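You operate a simulated robot arm through the tools that you are given. There is no shell and no other tool. Be economical: measure what you need, move in short steps, check, and stop when the job is done.

The job below is to be done with a simulated robot arm. You get a single attempt, and the scene is never put back.

Task
Put things in order on the worktop by the fridge. At the end: the brown tamper stands on top of the green herb pot; the silver sink strainer stands where the grey cloth stood; the small yellow bowl stands where the silver sink strainer stood; the grey cloth is in the blue bucket; whatever was shut is shut again. Leave all else as you found it, and nothing knocked over.

Only the result counts: the job must be done as asked and must still hold three seconds after the hand-in. Knocking over, shifting, dropping, spilling or breaking anything else fails it. Flat cloth is picked up by pressing the open fingertips on it (5 to 10 N) and closing them slowly along it; thin cloth reads only 2 to 8 mm in the jaws.

Robot
A 7-joint arm with a two-finger parallel gripper, fixed in place. Base frame: the origin is at the foot of the arm, x ahead of it, y to its left, z up; the work surface is at about z = 0. Readings come in cm, rad, newtons and seconds.
With the tool pointing down near the work surface it reaches from about 24 to 62 cm from the base axis. Its first joint turns from -1.152 to 1.152 rad. Payload 2.6 kg.
The TCP is the grasp point between the finger pads, 3 cm short of the fingertips. In the tool frame z runs along the fingers and y along their closing line. Largest opening 9.4 cm; finger width 2.8, thickness 1; the body of the gripper, 5 by 9.6 cm, starts 5.5 cm behind the TCP.
Orientation is told as [roll, pitch, yaw] about the base's x, y, z axes, in that order, counted from this pose: with the fingers straight down and closing along the base's y, the tool's x points along the base's -x, its y along +y and its z along -z.

Tools
- The arm moves only by the tool step_arm. Its argument "motion" is a list of rows, each a list of 7 numbers: the opening, from 0 (shut) to 1 (fully open), then the shift along the tool's x, y, z in cm, then the turn, a rotation vector about the tool's x, y, z in rad. In form: [[jaw, x, y, z, wx, wy, wz], ...]. A call has 1 to 20 rows; each row is the pose to reach, as a shift and turn from the pose commanded when the call began, along the tool's axes at that moment. Rows are played at 5 a second. More than 5 cm and 0.15 rad between two rows, or a gripper value outside its range, and nothing of the call is played. Where a pose cannot be reached the arm comes as near as it can. A force on the tool above 40 N (or 10 N above the force at the start of the call, whichever is more), or a blocked arm, ends the call early, and 0.2 s more pass. Each finger travels about 7.2 cm/s and halts on what it meets, pressing with about 34 N; the grip force reading is that of the motor and also rises with nothing between the fingers. The clock runs only during rows and for 0.2 s after the last one: add rows that repeat a pose to give the fingers time. It gives the time, the measured TCP pose, the force on the tool (base axes), the opening and the grip force at its end, in the units of the frame above (readings bear some noise).
- Cameras (640 x 400 px; columns grow to the right, rows downward): "scene" is fixed at [1.95, 44.22, 56.73]; the picture's right is [-0.83, -0.56, 0.00], its down [-0.35, 0.53, -0.77] and it looks along [0.43, -0.64, -0.63] (base axes); focal length 274 px, centre (320, 200). "wrist" rides on the gripper at [7.6, 1.4, -10.2] in the tool frame; the picture's right is [-0.18, 0.98, 0.00], its down [-0.75, -0.14, -0.64] and it looks along [-0.63, -0.12, 0.77] (tool axes); focal length 243 px, centre (320, 200). There is no depth. A picture from a camera that has moved, and an enlarged one, comes with that camera's place and axes in the base frame and with its lens. The place of the scene camera against the robot may be out by one fixed shift of up to 2.5 cm in any direction.
- get_image(camera): a new picture of that camera. The clock stands still meanwhile.
- inspect(camera, box): a new picture of the part [left, top, right, bottom] of that camera's present view, enlarged. The clock stands still meanwhile.
- job_done(): hands the job in; it is judged then, once.

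Work in short steps. Places have to be worked out from the pictures, the camera data and where the tool is seen: move nearer, look again, correct. Check each grasp and each placing, and mend what went wrong. You have 120 turns and 76 pictures in all, those below and enlarged ones among them. Open the gripper and draw the arm clear of the work before you hand the job in, unless the task says otherwise; then end with one line.

The tools are called after "Emit:" as a command line: name --pt "numbers of a row" for each row, then --argument value for the rest, lists and objects as JSON in quotes. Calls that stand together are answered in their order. step_arm: Moves the arm, as the interface text tells. Its arguments: {"type":"object","properties":{"motion":{"type":"array","items":{"type":"array","items":{"type":"number"}}}},"required":["motion"]} The other tools are called the same way: get_image (camera) takes a picture; inspect (camera, box) takes an enlarged picture of a part of a camera's view; job_done () hands the job in.

At the start:

```text
time: 0.0
tool_pos: [23.22, 24.28, 35.05]
orientation: [0.0, -0.002, -0.002]
force: [0.4, 0.6, -0.9]
gripper_width: 9.41
finger_force: 0.0
```

scene: 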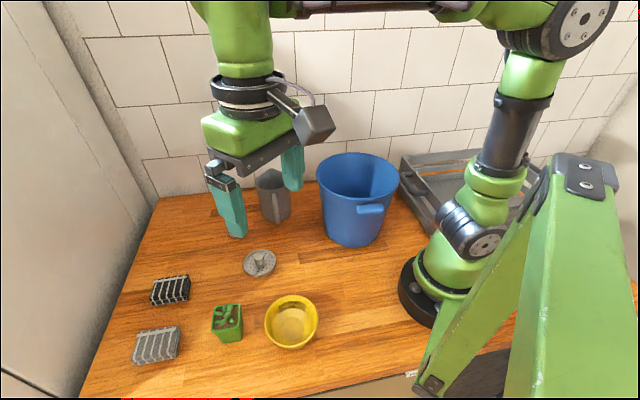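
wrist: 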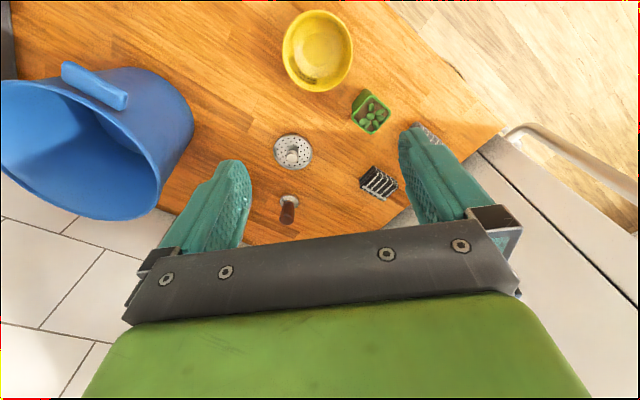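

The pictures show the strainer, pot, bowl, bucket, a grey cup, and two striped items. I'll enlarge both views to identify them.

Emit:
inspect --camera "scene" --box '[100, 240, 340, 390]'

Emit:
inspect --camera "wrist" --box '[240, 80, 480, 230]'

Emit:
inspect --camera "scene" --box '[180, 130, 420, 280]'

```text
2.67 times, centred on (220, 315) of scene
camera zoom: at [1.95, 44.22, 56.73], right [-0.83, -0.56, 0.0], down [-0.35, 0.53, -0.77], along [0.43, -0.64, -0.63], focal length 731 px, centre (587, -107)
```

zoom: 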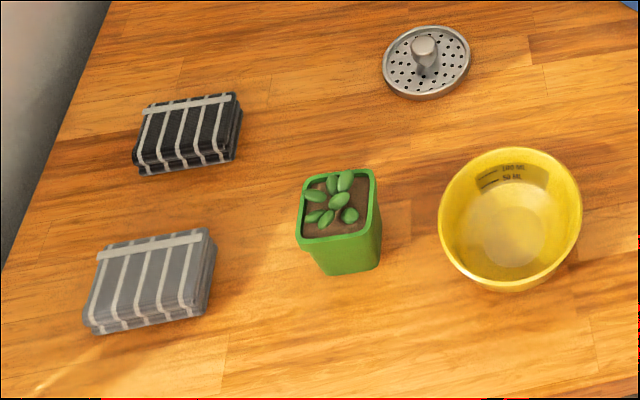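

```text
2.67 times, centred on (360, 155) of wrist
camera zoom: at [15.56, 25.6, 45.4], right [0.18, 0.98, 0.0], down [0.75, -0.14, 0.64], along [0.63, -0.12, -0.77], focal length 647 px, centre (213, 320)
```

zoom: 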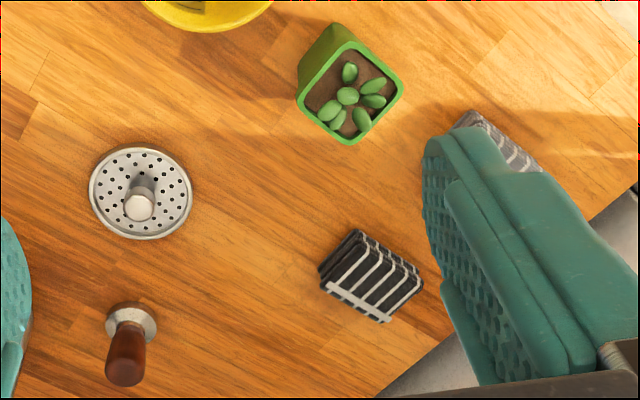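

```text
2.67 times, centred on (300, 205) of scene
camera zoom: at [1.95, 44.22, 56.73], right [-0.83, -0.56, 0.0], down [-0.35, 0.53, -0.77], along [0.43, -0.64, -0.63], focal length 731 px, centre (373, 187)
```

zoom: 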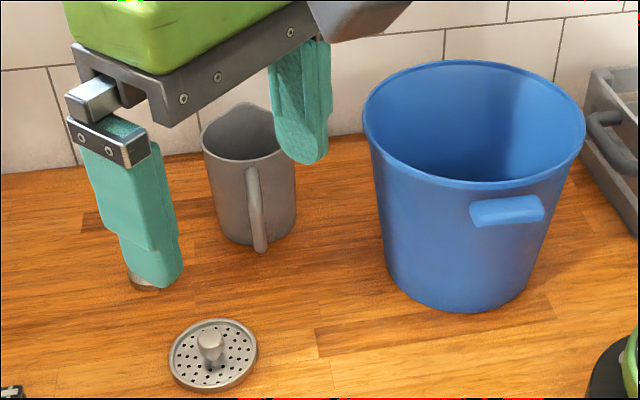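

I read the grey cloth at about (40.5, 41.4), the strainer at (38.8, 15.5), the tamper at (50.8, 11.6), the pot near (32, 31) and the bowl near (21, 24). Next I move above the grey cloth to look closer.

Emit:
step_arm --pt "1 -2.5 2.5 2.3 0 0 0" --pt "1 -5 5 4.6 0 0 0" --pt "1 -7.5 7.5 7 0 0 0" --pt "1 -10 10 9.3 0 0 0" --pt "1 -12.5 12.5 11.6 0 0 0" --pt "1 -15 15 14 0 0 0" --pt "1 -15 15 14 0 0 0"

Emit:
get_image --camera "wrist"

Emit:
get_image --camera "scene"

```text
time: 1.6
tool_pos: [38.02, 39.08, 20.88]
orientation: [0.001, 0.0, 0.001]
force: [0.6, 0.0, -0.7]
gripper_width: 9.41
finger_force: 0.0
```

```text
70 pictures are left
camera wrist: at [30.32, 40.54, 31.23], right [0.18, 0.98, 0.0], down [0.75, -0.14, 0.64], along [0.63, -0.12, -0.77], focal length 243 px, centre (320, 200)
```

wrist: 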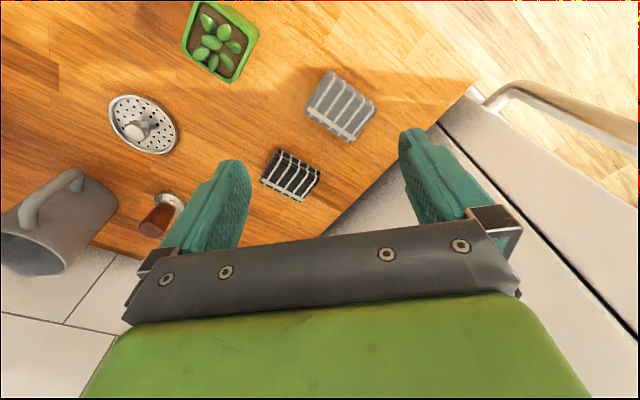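

```text
69 pictures are left
```

scene: 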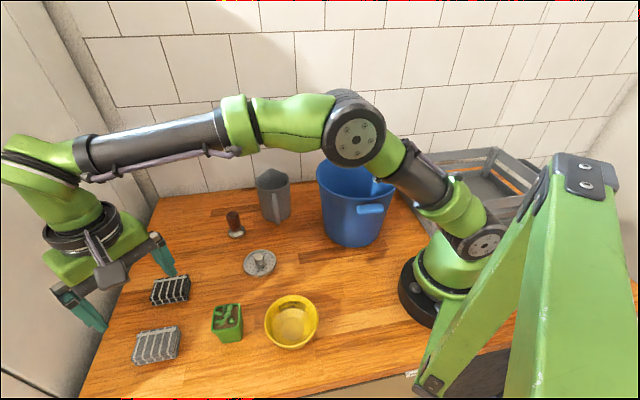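

The grey cloth is now at about (40.4, 41.0); I zoom in on it and on the neighbours for its shape and orientation.

Emit:
inspect --camera "wrist" --box '[240, 50, 400, 210]'

Emit:
inspect --camera "wrist" --box '[80, 0, 280, 170]'

```text
2.50 times, centred on (320, 130) of wrist
camera zoom: at [30.32, 40.54, 31.23], right [0.18, 0.98, 0.0], down [0.75, -0.14, 0.64], along [0.63, -0.12, -0.77], focal length 606 px, centre (320, 375)
```

zoom: 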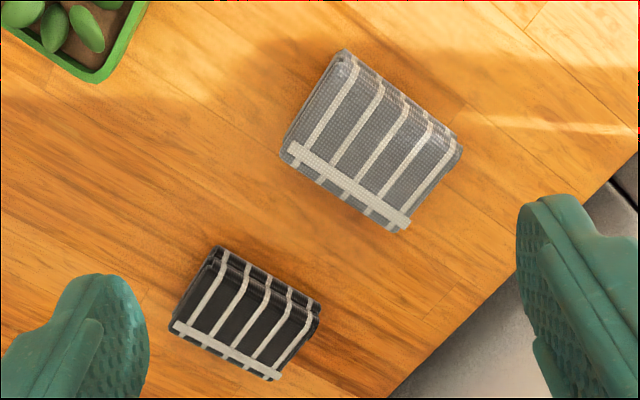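

```text
2.35 times, centred on (180, 85) of wrist
camera zoom: at [30.32, 40.54, 31.23], right [0.18, 0.98, 0.0], down [0.75, -0.14, 0.64], along [0.63, -0.12, -0.77], focal length 571 px, centre (649, 471)
```

zoom: 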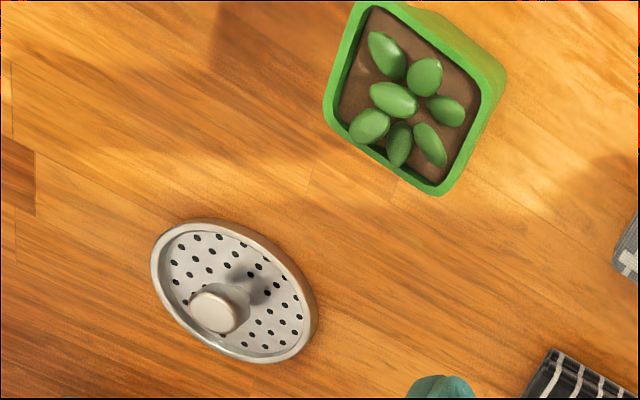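

The cloth is roughly 7 × 5 cm, with its long axis at about 45° and its centre near (41, 41.1). I turn the tool to yaw +0.8 to close across the short side and come down over it.

Emit:
step_arm --pt "1 -0.5 0.3 1.3 0 0 -0.14" --pt "1 -1 0.6 2.6 0 0 -0.27" --pt "1 -1.5 1 4 0 0 -0.4" --pt "1 -2 1.4 5.3 0 0 -0.53" --pt "1 -2.5 1.7 6.6 0 0 -0.66" --pt "1 -3 2 8 0 0 -0.79" --pt "1 -3 2 10 0 0 -0.79" --pt "1 -3 2 10 0 0 -0.79"

Emit:
get_image --camera "wrist"

```text
time: 3.4
tool_pos: [41.18, 41.22, 11.13]
orientation: [0.001, 0.001, 0.79]
force: [0.1, 0.0, 0.5]
gripper_width: 9.42
finger_force: 0.0
```

```text
66 pictures are left
camera wrist: at [34.77, 36.79, 21.41], right [-0.57, 0.82, 0.0], down [0.63, 0.44, 0.64], along [0.53, 0.37, -0.77], focal length 243 px, centre (320, 200)
```

wrist: 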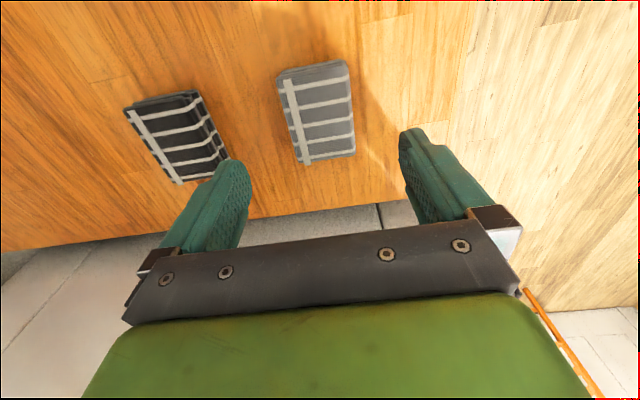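

The cloth centre reads (40.7, 40.75). I shift 0.6 cm back along tool x and go down so the tips are just above the worktop.

Emit:
step_arm --pt "1 0.6 0 3 0 0 0" --pt "1 0.6 0 5.5 0 0 0" --pt "1 0.6 0 7.5 0 0 0" --pt "1 0.6 0 7.5 0 0 0"

Emit:
get_image --camera "wrist"

```text
time: 4.4
tool_pos: [40.67, 40.86, 3.56]
orientation: [0.001, 0.0, 0.79]
force: [-0.7, 1.4, 0.6]
gripper_width: 9.4
finger_force: 0.0
```

```text
65 pictures are left
camera wrist: at [34.3, 36.31, 13.86], right [-0.57, 0.82, 0.0], down [0.63, 0.44, 0.64], along [0.53, 0.36, -0.77], focal length 243 px, centre (320, 200)
```

wrist: 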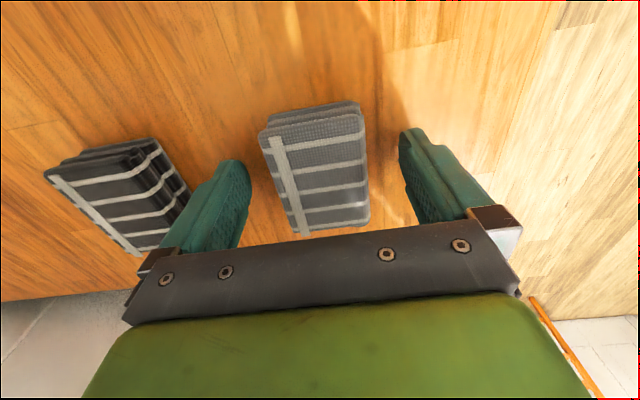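

The cloth sits between the fingers, so I close slowly.

Emit:
step_arm --pt "0.8 0 0 0 0 0 0" --pt "0.65 0 0 0 0 0 0" --pt "0.5 0 0 0 0 0 0" --pt "0.35 0 0 0 0 0 0" --pt "0.2 0 0 0 0 0 0" --pt "0.1 0 0 0 0 0 0" --pt "0.1 0 0 0 0 0 0"

Emit:
get_image --camera "wrist"

```text
time: 6.0
tool_pos: [40.87, 40.64, 3.64]
orientation: [0.003, -0.001, 0.791]
force: [0.4, -0.5, 9.4]
gripper_width: 5.29
finger_force: 33.7
```

```text
64 pictures are left
camera wrist: at [34.33, 36.32, 13.96], right [-0.57, 0.82, 0.0], down [0.63, 0.44, 0.64], along [0.53, 0.37, -0.77], focal length 243 px, centre (320, 200)
```

wrist: 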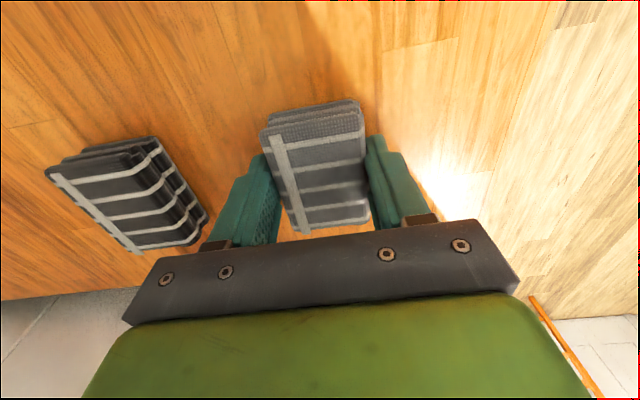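

The cloth is gripped at 5.3 cm. I lift it straight up and check.

Emit:
step_arm --pt "0.1 0 0 -1.5 0 0 0" --pt "0.1 0 0 -4 0 0 0" --pt "0.1 0 0 -8 0 0 0" --pt "0.1 0 0 -12 0 0 0" --pt "0.1 0 0 -16 0 0 0" --pt "0.1 0 0 -20 0 0 0" --pt "0.1 0 0 -24 0 0 0" --pt "0.1 0 0 -27 0 0 0" --pt "0.1 0 0 -27 0 0 0"

Emit:
get_image --camera "scene"

```text
time: 8.0
tool_pos: [39.14, 38.99, 30.33]
orientation: [-0.002, 0.001, 0.79]
force: [0.5, 0.0, -0.5]
gripper_width: 5.28
finger_force: 33.3
out of reach, approached as far as the arm can: row 7, 8, 9
```

```text
63 pictures are left
```

scene: 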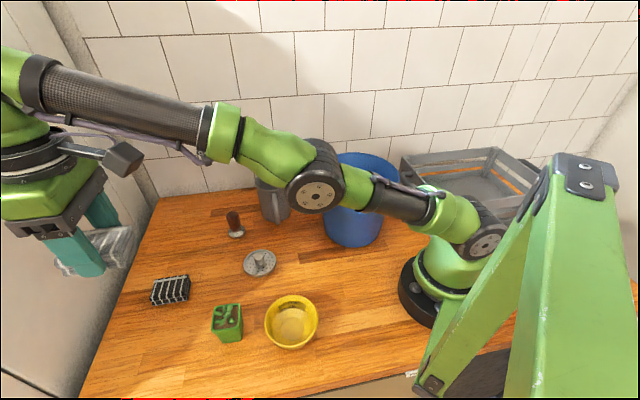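

The cloth is held and clear. Now I swing toward the bucket side, coming inward and turning yaw back to 0, to look at the bucket from the wrist camera.

Emit:
step_arm --pt "0.1 3.6 -1.7 0 0 0 0.1" --pt "0.1 7.3 -3.5 0 0 0 0.2" --pt "0.1 11 -5.2 0 0 0 0.3" --pt "0.1 14.7 -7 0 0 0 0.4" --pt "0.1 18.3 -8.7 0 0 0 0.5" --pt "0.1 22 -10.4 0 0 0 0.6" --pt "0.1 25.7 -12.2 0 0 0 0.7" --pt "0.1 29.4 -13.9 0 0 0 0.79" --pt "0.1 29.4 -13.9 0 0 0 0.79"

Emit:
get_image --camera "wrist"

```text
time: 10.0
tool_pos: [28.23, 8.5, 30.51]
orientation: [0.0, -0.001, -0.001]
force: [0.5, -0.1, 0.0]
gripper_width: 5.26
finger_force: 33.9
```

```text
62 pictures are left
camera wrist: at [20.52, 9.88, 40.82], right [0.19, 0.98, 0.0], down [0.75, -0.14, 0.64], along [0.63, -0.12, -0.77], focal length 243 px, centre (320, 200)
```

wrist: 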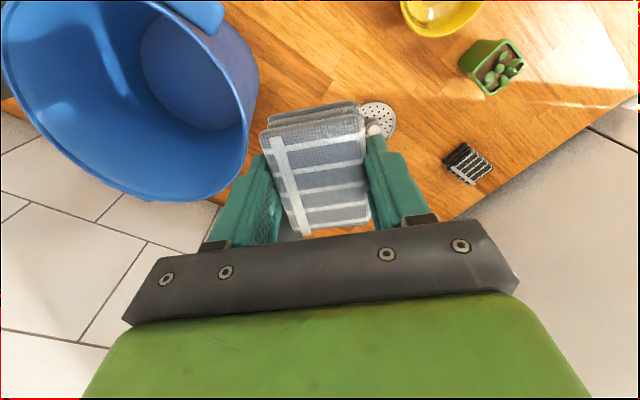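

Fitting rim points gives the bucket centre near (25.8, -7.6), radius about 9.7 and rim at about z 19. I move above it at the present height and look.

Emit:
step_arm --pt "0.1 0.6 -4 0 0 0 0" --pt "0.1 1.2 -8 0 0 0 0" --pt "0.1 1.8 -12 0 0 0 0" --pt "0.1 2.4 -16 0 0 0 0" --pt "0.1 2.4 -16 0 0 0 0"

Emit:
get_image --camera "wrist"

Emit:
get_image --camera "scene"

```text
time: 11.2
tool_pos: [25.85, -7.7, 30.29]
orientation: [0.0, 0.0, 0.001]
force: [0.5, -0.4, 0.0]
gripper_width: 5.28
finger_force: 34.4
```

```text
61 pictures are left
camera wrist: at [18.33, -6.25, 40.54], right [0.18, 0.98, 0.0], down [0.75, -0.14, 0.64], along [0.63, -0.12, -0.77], focal length 243 px, centre (320, 200)
```

wrist: 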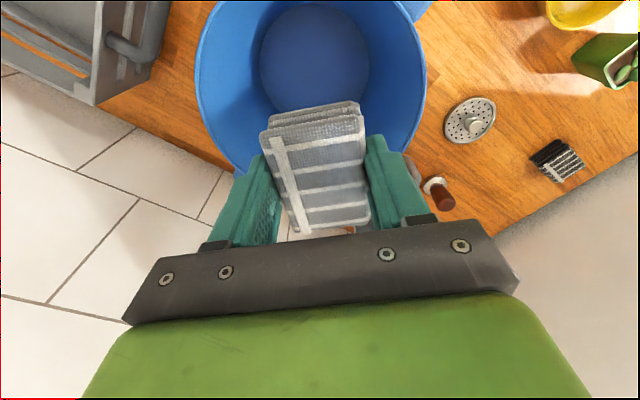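

```text
60 pictures are left
```

scene: 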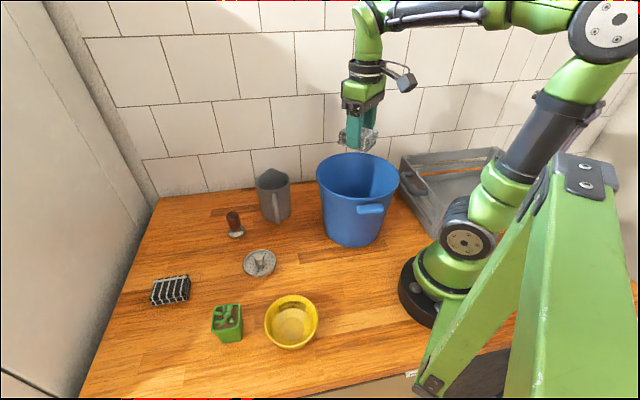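

The bucket floor is centred near (25, -8.2). I shift slightly and lower the cloth into the bucket.

Emit:
step_arm --pt "0.1 0.8 -0.5 3 0 0 0" --pt "0.1 0.8 -0.5 6.5 0 0 0" --pt "0.1 0.8 -0.5 10 0 0 0" --pt "0.1 0.8 -0.5 13 0 0 0" --pt "0.1 0.8 -0.5 15.5 0 0 0" --pt "0.1 0.8 -0.5 17 0 0 0" --pt "0.1 0.8 -0.5 17 0 0 0"

Emit:
get_image --camera "scene"

```text
time: 12.8
tool_pos: [25.09, -8.07, 13.2]
orientation: [-0.001, 0.0, 0.001]
force: [0.4, -0.1, -0.7]
gripper_width: 5.28
finger_force: 34.6
```

```text
59 pictures are left
```

scene: 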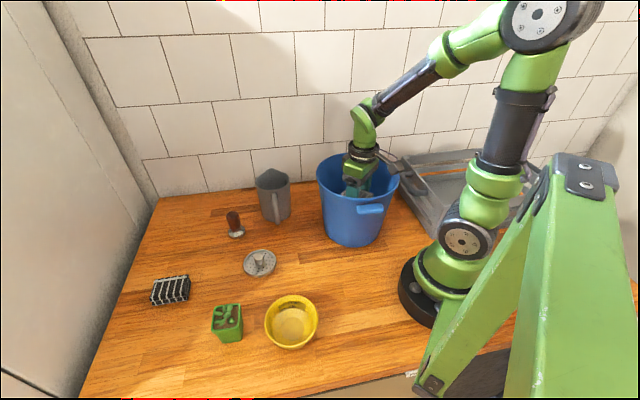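

The cloth is inside the bucket with no contact force. I release it with a limited opening and then withdraw straight up.

Emit:
step_arm --pt "0.3 0 0 0 0 0 0" --pt "0.6 0 0 0 0 0 0" --pt "0.8 0 0 0 0 0 0" --pt "0.8 0 0 0 0 0 0" --pt "0.8 0 0 -3 0 0 0" --pt "0.8 0 0 -7 0 0 0" --pt "0.8 0 0 -11 0 0 0" --pt "0.8 0 0 -15 0 0 0" --pt "0.8 0 0 -19 0 0 0" --pt "0.8 0 0 -19 0 0 0"

Emit:
get_image --camera "wrist"

```text
time: 15.0
tool_pos: [25.18, -8.18, 32.26]
orientation: [0.001, 0.0, 0.001]
force: [0.2, 0.5, 0.3]
gripper_width: 7.51
finger_force: 0.0
```

```text
58 pictures are left
camera wrist: at [17.52, -6.67, 42.58], right [0.18, 0.98, 0.0], down [0.75, -0.14, 0.64], along [0.63, -0.12, -0.77], focal length 243 px, centre (320, 200)
```

wrist: 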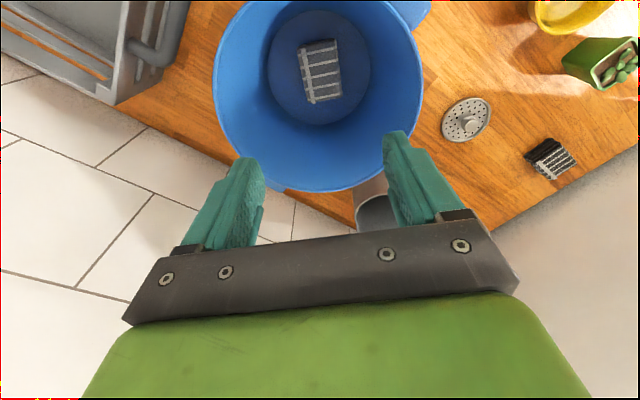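

The cloth lies in the bucket. Next is the strainer at about (38.8, 15.5): I move above it and look closely.

Emit:
step_arm --pt "0.8 -2 4 0 0 0 0" --pt "0.8 -4 8 0 0 0 0" --pt "0.8 -6 12 0 0 0 0" --pt "0.8 -8 16 2 0 0 0" --pt "0.8 -10 19 5 0 0 0" --pt "0.8 -12 22 8 0 0 0" --pt "0.8 -13 23.6 12 0 0 0" --pt "0.8 -13 23.6 16 0 0 0" --pt "0.8 -13 23.6 16 0 0 0"

Emit:
get_image --camera "wrist"

Emit:
inspect --camera "wrist" --box '[240, 50, 400, 210]'

```text
time: 17.0
tool_pos: [38.14, 15.35, 16.32]
orientation: [0.0, 0.001, 0.0]
force: [0.8, -0.1, 0.2]
gripper_width: 7.51
finger_force: 0.1
```

```text
57 pictures are left
camera wrist: at [30.46, 16.74, 26.58], right [0.18, 0.98, 0.0], down [0.75, -0.14, 0.64], along [0.63, -0.12, -0.77], focal length 243 px, centre (320, 200)
```

wrist: 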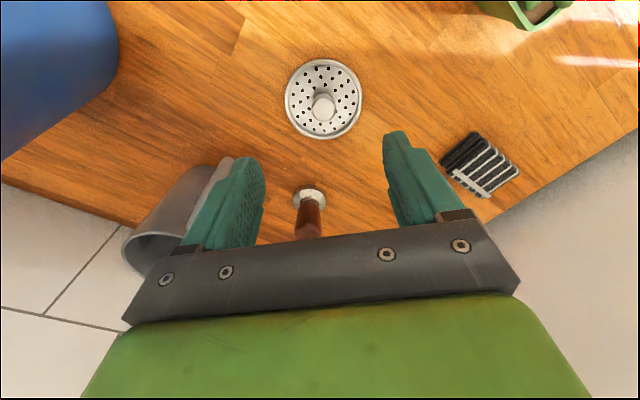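

```text
2.50 times, centred on (320, 130) of wrist
camera zoom: at [30.46, 16.74, 26.58], right [0.18, 0.98, 0.0], down [0.75, -0.14, 0.64], along [0.63, -0.12, -0.77], focal length 606 px, centre (320, 375)
```

zoom: 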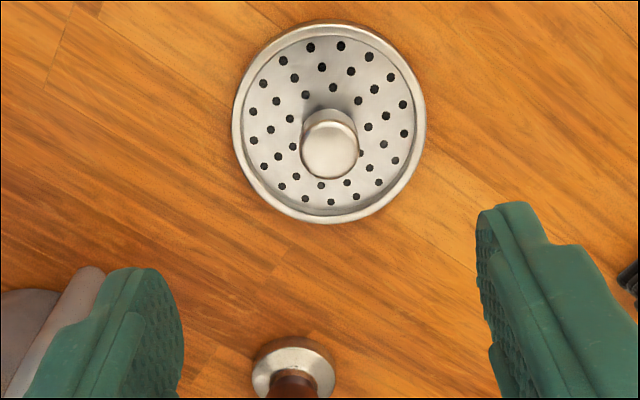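

The knob is centred at about (38.5, 15.6), its top near z 3.6, about 2.2 cm wide. I lower around the knob with the tips above the disc.

Emit:
step_arm --pt "0.6 -0.3 0.25 4 0 0 0" --pt "0.6 -0.3 0.25 8 0 0 0" --pt "0.6 -0.3 0.25 10 0 0 0" --pt "0.6 -0.3 0.25 11.4 0 0 0" --pt "0.6 -0.3 0.25 11.4 0 0 0"

Emit:
get_image --camera "wrist"

Emit:
inspect --camera "scene" --box '[200, 200, 320, 300]'

```text
time: 18.2
tool_pos: [38.49, 15.59, 4.73]
orientation: [0.0, 0.001, -0.001]
force: [-0.5, 0.3, -0.7]
gripper_width: 5.66
finger_force: 0.0
```

```text
55 pictures are left
camera wrist: at [30.76, 17.1, 15.19], right [0.18, 0.98, 0.0], down [0.75, -0.14, 0.64], along [0.63, -0.12, -0.77], focal length 243 px, centre (320, 200)
```

wrist: 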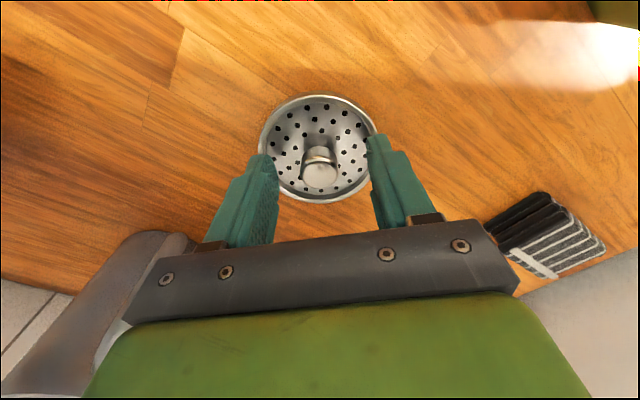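

```text
4.00 times, centred on (260, 250) of scene
camera zoom: at [1.95, 44.22, 56.73], right [-0.83, -0.56, 0.0], down [-0.35, 0.53, -0.77], along [0.43, -0.64, -0.63], focal length 1097 px, centre (560, 0)
```

zoom: 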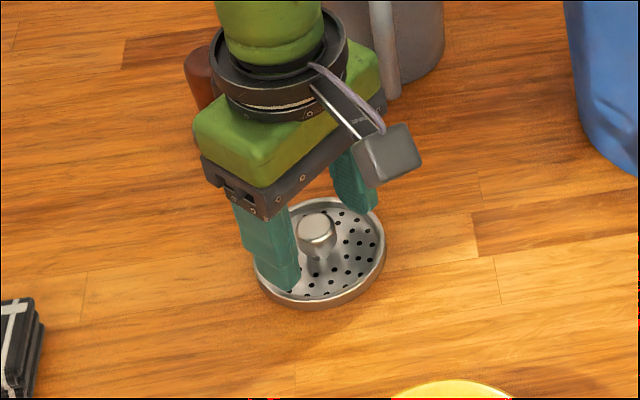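

The fingertips straddle the knob, so I close gently.

Emit:
step_arm --pt "0.5 0 0 0 0 0 0" --pt "0.4 0 0 0 0 0 0" --pt "0.3 0 0 0 0 0 0" --pt "0.2 0 0 0 0 0 0" --pt "0.1 0 0 0 0 0 0" --pt "0.1 0 0 0 0 0 0"

Emit:
step_arm --pt "0.1 0 0 -1 0 0 0" --pt "0.1 0 0 -3 0 0 0" --pt "0.1 0 0 -6 0 0 0" --pt "0.1 0 0 -6 0 0 0"

Emit:
get_image --camera "wrist"

Emit:
inspect --camera "scene" --box '[200, 200, 320, 300]'

```text
time: 19.6
tool_pos: [38.34, 15.7, 4.87]
orientation: [0.001, 0.0, 0.0]
force: [-1.1, -0.8, 0.8]
gripper_width: 2.21
finger_force: 33.9
```

```text
time: 20.6
tool_pos: [38.5, 15.7, 10.8]
orientation: [0.0, 0.0, -0.002]
force: [0.6, 0.2, -1.4]
gripper_width: 2.22
finger_force: 33.4
```

```text
53 pictures are left
camera wrist: at [30.81, 17.15, 21.14], right [0.18, 0.98, 0.0], down [0.75, -0.14, 0.64], along [0.63, -0.12, -0.77], focal length 243 px, centre (320, 200)
```

wrist: 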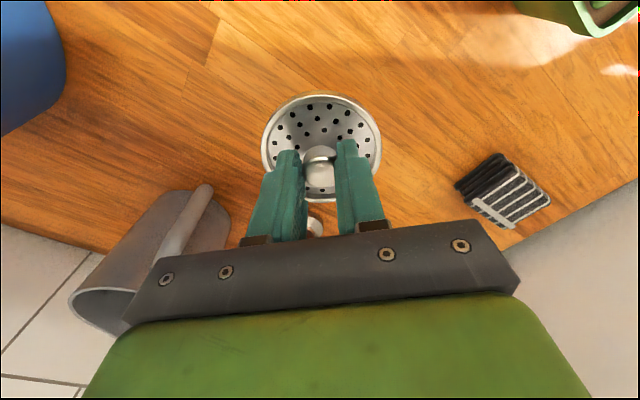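

```text
4.00 times, centred on (260, 250) of scene
camera zoom: at [1.95, 44.22, 56.73], right [-0.83, -0.56, 0.0], down [-0.35, 0.53, -0.77], along [0.43, -0.64, -0.63], focal length 1097 px, centre (560, 0)
```

zoom: 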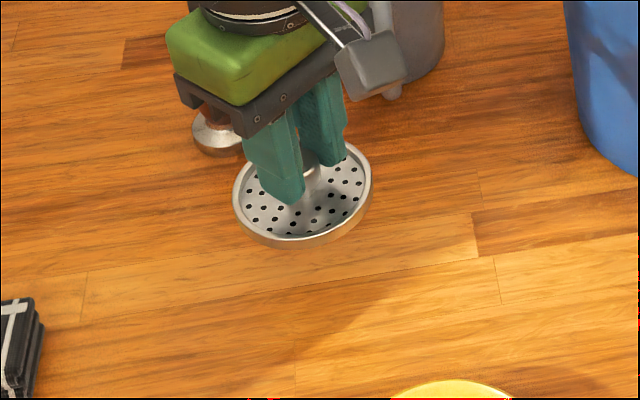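

The strainer is lifted level. I carry it at a safe height to above the cloth's old place, (40.75, 40.9).

Emit:
step_arm --pt "0.1 0 0 -3 0 0 0" --pt "0.1 -0.3 3.5 -6 0 0 0" --pt "0.1 -0.6 7.5 -6 0 0 0" --pt "0.1 -0.9 11.5 -6 0 0 0" --pt "0.1 -1.2 15.5 -6 0 0 0" --pt "0.1 -1.6 19.5 -6 0 0 0" --pt "0.1 -2 23 -5 0 0 0" --pt "0.1 -2.3 25.3 -3 0 0 0" --pt "0.1 -2.3 25.3 0 0 0 0" --pt "0.1 -2.3 25.3 3 0 0 0" --pt "0.1 -2.3 25.3 3 0 0 0"

Emit:
get_image --camera "wrist"

Emit:
get_image --camera "scene"

```text
time: 23.0
tool_pos: [40.65, 41.07, 7.8]
orientation: [0.0, -0.001, 0.001]
force: [0.0, -0.3, -1.0]
gripper_width: 2.18
finger_force: 33.7
```

```text
51 pictures are left
camera wrist: at [33.0, 42.39, 18.05], right [0.18, 0.98, 0.0], down [0.75, -0.14, 0.64], along [0.63, -0.12, -0.77], focal length 243 px, centre (320, 200)
```

wrist: 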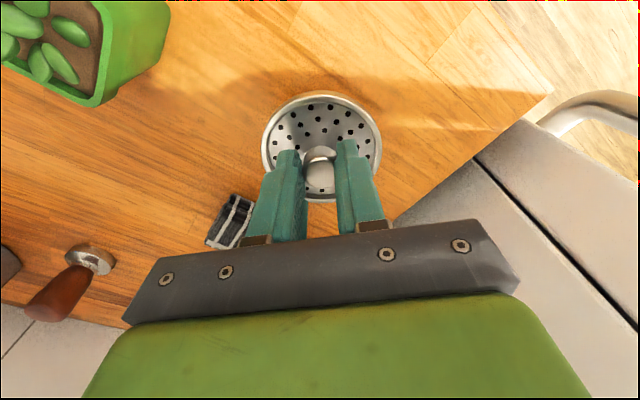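

```text
50 pictures are left
```

scene: 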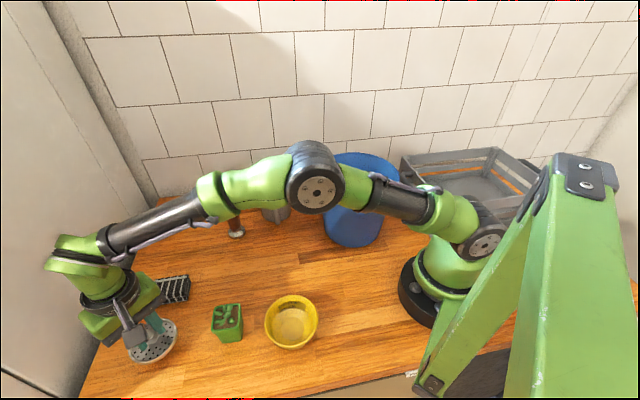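

Above target and well clear of the black cloth. I lower until contact.

Emit:
step_arm --pt "0.1 0 0 1.5 0 0 0" --pt "0.1 0 0 2.4 0 0 0" --pt "0.1 0 0 2.8 0 0 0" --pt "0.1 0 0 3.0 0 0 0" --pt "0.1 0 0 3.0 0 0 0"

Emit:
inspect --camera "scene" --box '[90, 280, 250, 380]'

```text
time: 24.2
tool_pos: [40.72, 41.0, 4.93]
orientation: [0.002, -0.001, 0.001]
force: [-2.7, -3.8, 13.1]
gripper_width: 2.2
finger_force: 33.8
```

```text
4.00 times, centred on (170, 330) of scene
camera zoom: at [1.94, 44.21, 56.74], right [-0.83, -0.56, 0.0], down [-0.35, 0.53, -0.77], along [0.43, -0.64, -0.63], focal length 1097 px, centre (920, -320)
```

zoom: 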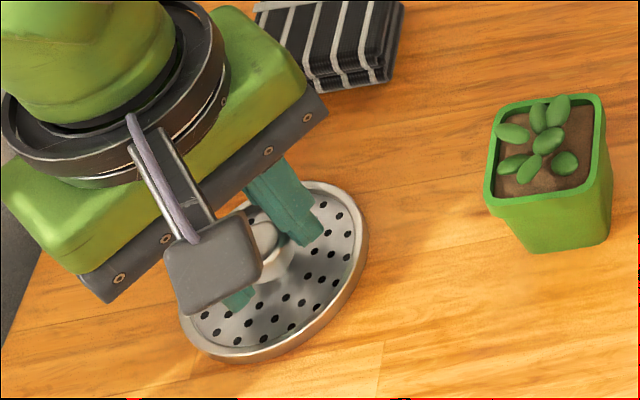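

Contact at 13 N, so it stands on the worktop. I release, rise, and verify.

Emit:
step_arm --pt "0.2 0 0 2.8 0 0 0" --pt "0.35 0 0 -0.1 0 0 0" --pt "0.5 0 0 -0.1 0 0 0" --pt "0.5 0 0 -0.1 0 0 0" --pt "0.5 0 0 -4 0 0 0" --pt "0.5 0 0 -8 0 0 0" --pt "0.5 0 0 -12 0 0 0" --pt "0.5 0 0 -12 0 0 0"

Emit:
get_image --camera "wrist"

```text
time: 24.6
tool_pos: [41.02, 41.39, 3.5]
orientation: [0.013, -0.014, -0.002]
force: [-0.5, 0.7, 5.3]
gripper_width: 3.26
finger_force: 0.1
stopped in row 2: the force on the tool passed its limit (the readings are from after the stop); the commanded pose is now the measured one
```

```text
48 pictures are left
camera wrist: at [33.22, 42.62, 13.63], right [0.18, 0.98, 0.02], down [0.74, -0.15, 0.65], along [0.64, -0.11, -0.76], focal length 243 px, centre (320, 200)
```

wrist: 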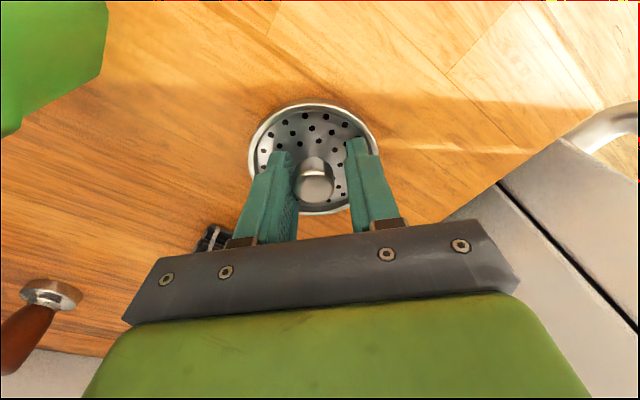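

My first row mistakenly pressed downward; it stopped at the force limit with the fingers open on both sides of the knob. I open a little more, rise straight up and check the strainer's place.

Emit:
step_arm --pt "0.42 0 0 -0.8 0 0 0" --pt "0.5 0 0 -1.5 0 0 0" --pt "0.5 0 0 -4 0 0 0" --pt "0.5 0 0 -8 0 0 0" --pt "0.5 0 0 -13 0 0 0" --pt "0.5 0 0 -13 0 0 0"

Emit:
get_image --camera "wrist"

Emit:
get_image --camera "scene"

```text
time: 26.0
tool_pos: [40.75, 41.22, 16.29]
orientation: [0.013, -0.013, 0.0]
force: [-0.5, -0.4, 0.1]
gripper_width: 4.7
finger_force: 0.1
```

```text
47 pictures are left
camera wrist: at [32.98, 42.51, 26.58], right [0.18, 0.98, 0.01], down [0.75, -0.15, 0.65], along [0.64, -0.11, -0.76], focal length 243 px, centre (320, 200)
```

wrist: 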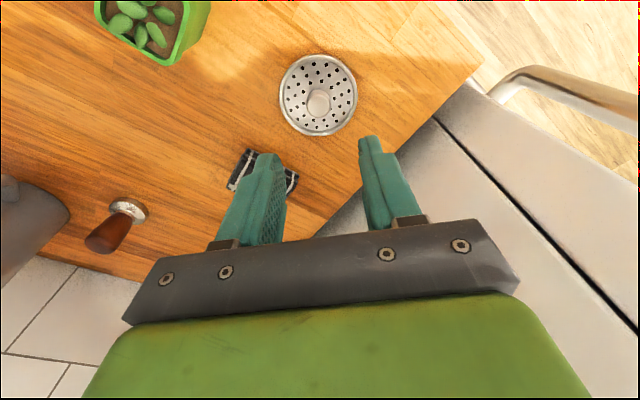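

```text
46 pictures are left
```

scene: 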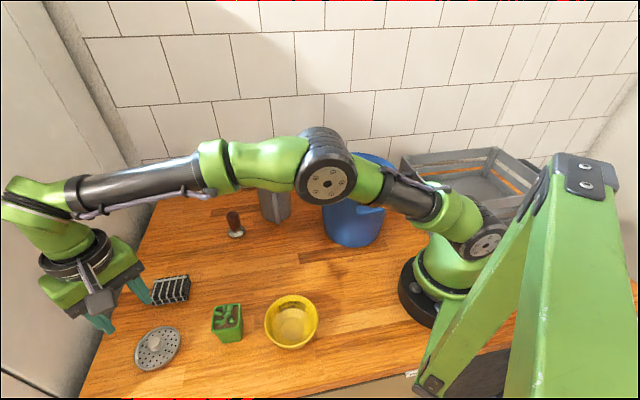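

The strainer stands at about (40.8, 41.2), close to the target. Now I move above the bowl to measure it, also levelling the tool.

Emit:
step_arm --pt "0.5 2 0 -2 0 0 0" --pt "0.5 5 -2 -4 0.01 0.01 0" --pt "0.5 8 -5 -4 0.013 0.013 0" --pt "0.5 11 -8 -4 0.013 0.013 0" --pt "0.5 14 -11 -4 0.013 0.013 0" --pt "0.5 17 -14 -4 0.013 0.013 0" --pt "0.5 19 -15 -4 0.013 0.013 0" --pt "0.5 19 -15 -4 0.013 0.013 0"

Emit:
get_image --camera "wrist"

```text
time: 27.8
tool_pos: [21.44, 26.17, 20.17]
orientation: [0.001, 0.001, 0.0]
force: [-0.1, -0.1, 0.0]
gripper_width: 4.67
finger_force: 0.1
```

```text
45 pictures are left
camera wrist: at [13.81, 27.54, 30.48], right [0.18, 0.98, 0.0], down [0.75, -0.14, 0.64], along [0.63, -0.12, -0.77], focal length 243 px, centre (320, 200)
```

wrist: 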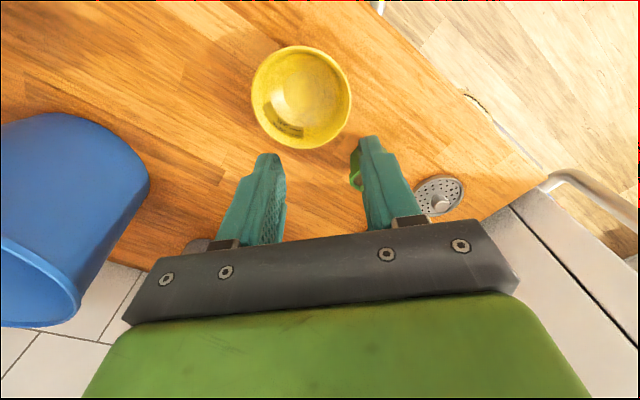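

Emit:
inspect --camera "wrist" --box '[220, 30, 380, 190]'

Emit:
inspect --camera "scene" --box '[200, 270, 360, 370]'

```text
2.50 times, centred on (300, 110) of wrist
camera zoom: at [13.81, 27.54, 30.48], right [0.18, 0.98, 0.0], down [0.75, -0.14, 0.64], along [0.63, -0.12, -0.77], focal length 606 px, centre (370, 425)
```

zoom: 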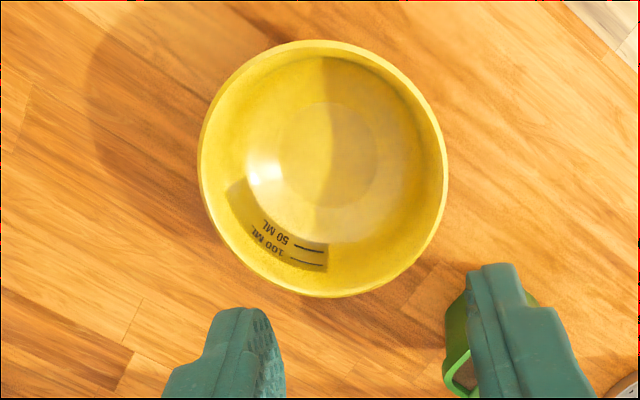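

```text
4.00 times, centred on (280, 320) of scene
camera zoom: at [1.94, 44.22, 56.73], right [-0.83, -0.56, 0.0], down [-0.35, 0.53, -0.77], along [0.43, -0.64, -0.63], focal length 1097 px, centre (480, -280)
```

zoom: 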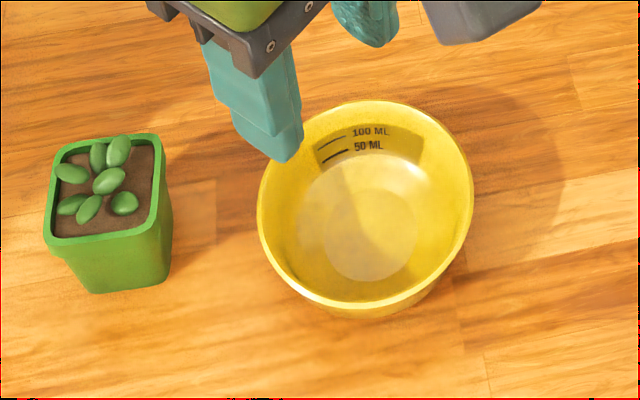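

The bowl centre is about (21.6, 24.1), radius 5.1, rim near z 4.5. I'll pinch its +y rim at (21.6, 29.1): first down to a hover and check.

Emit:
step_arm --pt "0.4 -0.15 1.5 3 0 0 0" --pt "0.4 -0.15 2.9 7 0 0 0" --pt "0.4 -0.15 2.9 11 0 0 0" --pt "0.4 -0.15 2.9 11.5 0 0 0" --pt "0.4 -0.15 2.9 11.5 0 0 0"

Emit:
get_image --camera "wrist"

Emit:
inspect --camera "scene" --box '[200, 270, 360, 370]'

```text
time: 29.0
tool_pos: [21.89, 29.02, 8.47]
orientation: [-0.001, 0.002, 0.001]
force: [0.1, 0.1, 0.0]
gripper_width: 3.78
finger_force: 0.1
```

```text
42 pictures are left
camera wrist: at [14.26, 30.44, 18.73], right [0.18, 0.98, 0.0], down [0.75, -0.14, 0.64], along [0.63, -0.12, -0.77], focal length 243 px, centre (320, 200)
```

wrist: 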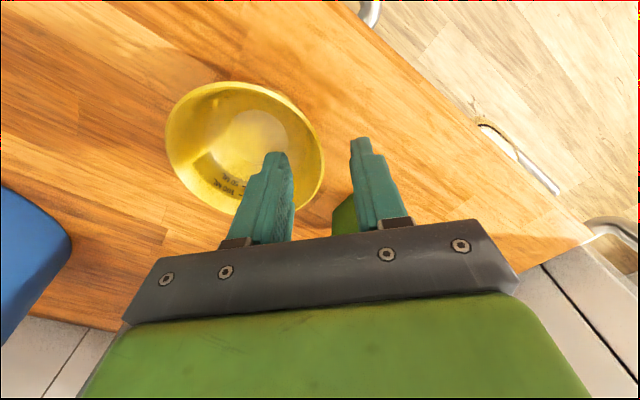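

```text
4.00 times, centred on (280, 320) of scene
camera zoom: at [1.95, 44.22, 56.73], right [-0.83, -0.56, 0.0], down [-0.35, 0.53, -0.77], along [0.43, -0.64, -0.63], focal length 1097 px, centre (480, -280)
```

zoom: 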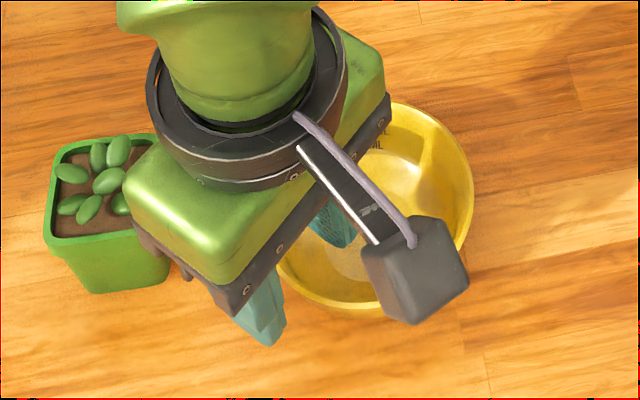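

The rim lies between the two fingers. I descend to TCP z about 5.2 and close.

Emit:
step_arm --pt "0.4 0 0 1.5 0 0 0" --pt "0.4 0 0 3.2 0 0 0" --pt "0.4 0 0 3.2 0 0 0"

Emit:
get_image --camera "wrist"

```text
time: 29.8
tool_pos: [21.9, 28.92, 5.3]
orientation: [0.0, 0.001, 0.001]
force: [0.4, 0.3, -0.2]
gripper_width: 3.72
finger_force: 0.0
```

```text
40 pictures are left
camera wrist: at [14.26, 30.38, 15.56], right [0.18, 0.98, 0.0], down [0.75, -0.14, 0.64], along [0.63, -0.12, -0.77], focal length 243 px, centre (320, 200)
```

wrist: 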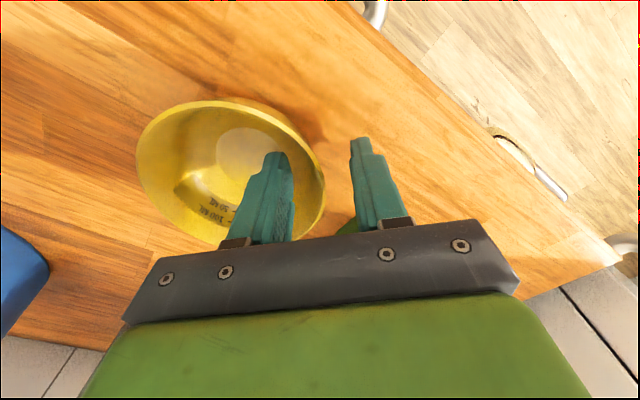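

The inside finger is in the bowl with the rim centred between them. I close slowly.

Emit:
step_arm --pt "0.3 0 0 0 0 0 0" --pt "0.2 0 0 0 0 0 0" --pt "0.1 0 0 0 0 0 0" --pt "0.05 0 0 0 0 0 0" --pt "0 0 0 0 0 0 0" --pt "0 0 0 0 0 0 0"

Emit:
step_arm --pt "0 0 0 -0.7 0 0 0" --pt "0 0 0 -2 0 0 0" --pt "0 0 0 -4 0 0 0" --pt "0 0 0 -4 0 0 0"

Emit:
get_image --camera "wrist"

Emit:
inspect --camera "scene" --box '[200, 250, 360, 350]'

```text
time: 31.2
tool_pos: [21.84, 29.02, 5.32]
orientation: [0.0, 0.001, 0.0]
force: [1.3, -3.8, 12.4]
gripper_width: 1.33
finger_force: 34.0
```

```text
time: 32.2
tool_pos: [21.92, 29.04, 9.14]
orientation: [-0.003, 0.001, 0.0]
force: [-0.1, 0.0, -1.4]
gripper_width: 0.76
finger_force: 33.8
```

```text
39 pictures are left
camera wrist: at [14.27, 30.42, 19.49], right [0.18, 0.98, 0.0], down [0.75, -0.14, 0.64], along [0.63, -0.12, -0.77], focal length 243 px, centre (320, 200)
```

wrist: 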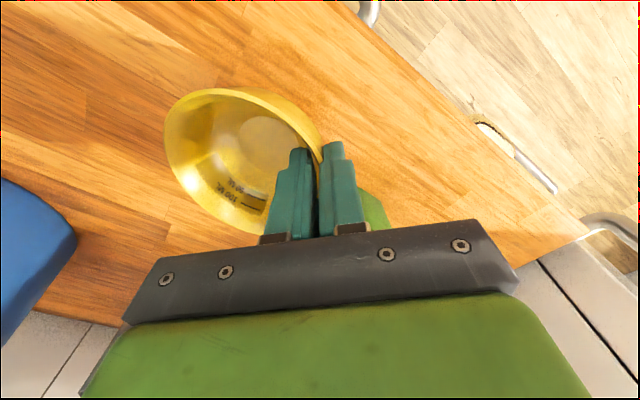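

```text
4.00 times, centred on (280, 300) of scene
camera zoom: at [1.95, 44.22, 56.73], right [-0.83, -0.56, 0.0], down [-0.35, 0.53, -0.77], along [0.43, -0.64, -0.63], focal length 1097 px, centre (480, -200)
```

zoom: 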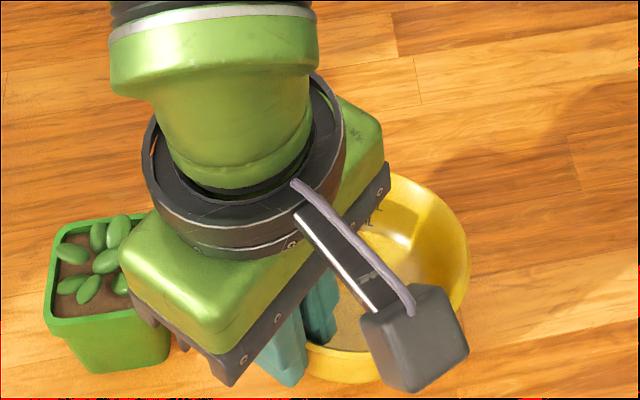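

The rim is pinched (0.8 cm) and the bowl has tilted by roughly 0.33 rad, far side down. I lift, carry it toward the strainer's old place and tilt the tool to level the bowl.

Emit:
step_arm --pt "0 0 0 -3 0 0 0" --pt "0 0 0 -6 0.05 0 0" --pt "0 -2 -0.5 -8 0.1 0 0" --pt "0 -5 -2 -8 0.15 0 0" --pt "0 -8 -3.5 -8 0.2 0 0" --pt "0 -11 -5 -8 0.25 0 0" --pt "0 -14 -6.5 -8 0.3 0 0" --pt "0 -16.8 -8.3 -8 0.33 0 0" --pt "0 -16.8 -8.3 -8 0.33 0 0"

Emit:
get_image --camera "wrist"

Emit:
get_image --camera "scene"

Emit:
inspect --camera "scene" --box '[180, 170, 340, 270]'

```text
time: 34.2
tool_pos: [38.71, 20.55, 17.23]
orientation: [-0.33, 0.003, 0.001]
force: [-0.7, 0.9, -1.4]
gripper_width: 0.76
finger_force: 33.9
```

```text
37 pictures are left
camera wrist: at [31.04, 25.27, 26.6], right [0.18, 0.93, -0.32], down [0.75, 0.08, 0.65], along [0.63, -0.36, -0.69], focal length 243 px, centre (320, 200)
```

wrist: 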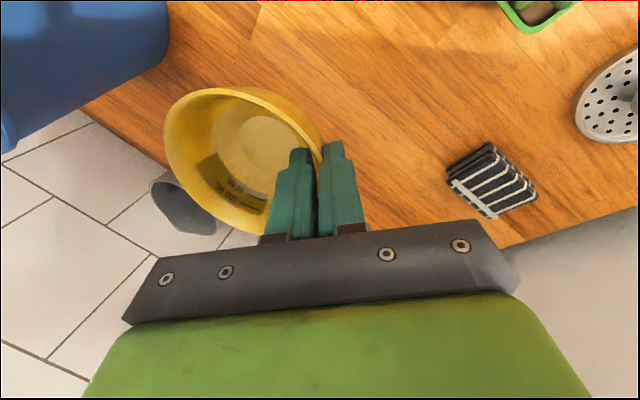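

```text
36 pictures are left
```

scene: 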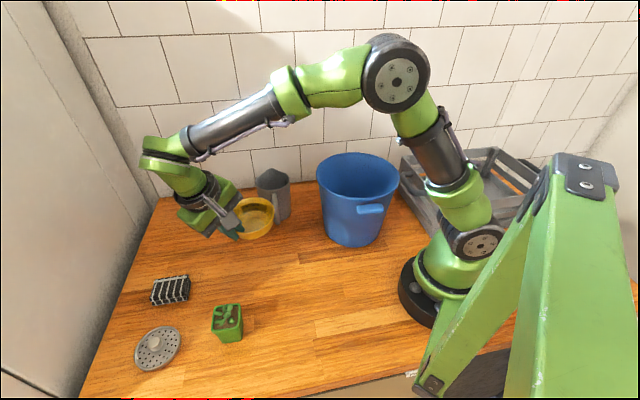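

```text
4.00 times, centred on (260, 220) of scene
camera zoom: at [1.95, 44.22, 56.73], right [-0.83, -0.56, 0.0], down [-0.35, 0.53, -0.77], along [0.43, -0.64, -0.63], focal length 1097 px, centre (560, 120)
```

zoom: 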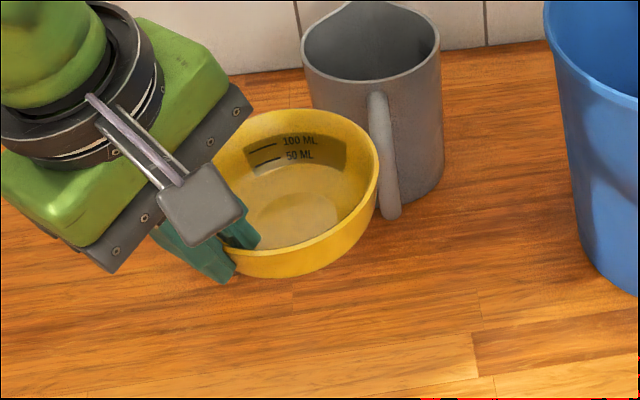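

The bowl hangs level; its centre reads (38.4, ~15.0), so I shift +0.5 in y while lowering vertically to about 1.4 cm above contact.

Emit:
step_arm --pt "0 0 1.4 2.6 0 0 0" --pt "0 0 2.4 5.5 0 0 0" --pt "0 0 3.3 8 0 0 0" --pt "0 0 3.9 9.85 0 0 0" --pt "0 0 3.9 9.85 0 0 0"

Emit:
inspect --camera "scene" --box '[180, 200, 340, 300]'

Emit:
get_image --camera "wrist"

```text
time: 35.4
tool_pos: [38.54, 21.14, 6.6]
orientation: [-0.333, 0.002, 0.0]
force: [-1.1, 0.3, -1.1]
gripper_width: 0.74
finger_force: 33.9
```

```text
4.00 times, centred on (260, 250) of scene
camera zoom: at [1.95, 44.22, 56.73], right [-0.83, -0.56, 0.0], down [-0.35, 0.53, -0.77], along [0.43, -0.64, -0.63], focal length 1097 px, centre (560, 0)
```

zoom: 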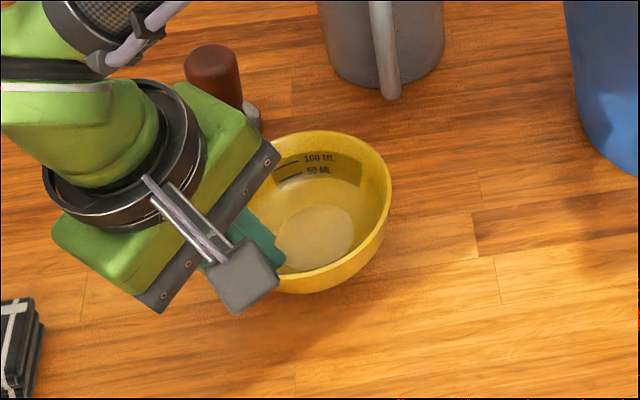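

```text
33 pictures are left
camera wrist: at [30.99, 25.88, 15.87], right [0.18, 0.93, -0.32], down [0.75, 0.07, 0.65], along [0.63, -0.36, -0.69], focal length 243 px, centre (320, 200)
```

wrist: 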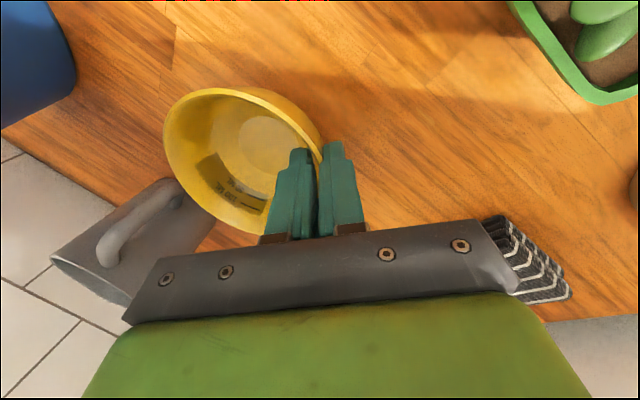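

The bowl's floor projects onto where the strainer's centre was. I lower vertically until contact.

Emit:
step_arm --pt "0 0 0.2 0.57 0 0 0" --pt "0 0 0.32 0.95 0 0 0" --pt "0 0 0.39 1.14 0 0 0" --pt "0 0 0.39 1.14 0 0 0"

Emit:
inspect --camera "scene" --box '[200, 210, 320, 285]'

```text
time: 36.4
tool_pos: [38.68, 21.08, 5.48]
orientation: [-0.333, 0.001, 0.0]
force: [-0.3, 0.7, -1.8]
gripper_width: 0.76
finger_force: 34.3
```

```text
5.33 times, centred on (260, 248) of scene
camera zoom: at [1.95, 44.22, 56.73], right [-0.83, -0.56, 0.0], down [-0.35, 0.53, -0.77], along [0.43, -0.64, -0.63], focal length 1462 px, centre (640, -53)
```

zoom: 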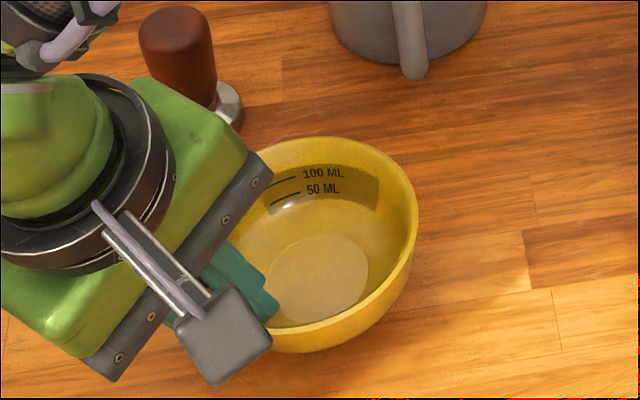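

No contact force yet; I continue in small steps.

Emit:
step_arm --pt "0 0 0.07 0.19 0 0 0" --pt "0 0 0.13 0.38 0 0 0" --pt "0 0 0.13 0.38 0 0 0"

```text
time: 37.2
tool_pos: [38.74, 21.18, 5.07]
orientation: [-0.33, 0.001, -0.002]
force: [-2.0, 0.2, 7.6]
gripper_width: 0.76
finger_force: 33.8
```

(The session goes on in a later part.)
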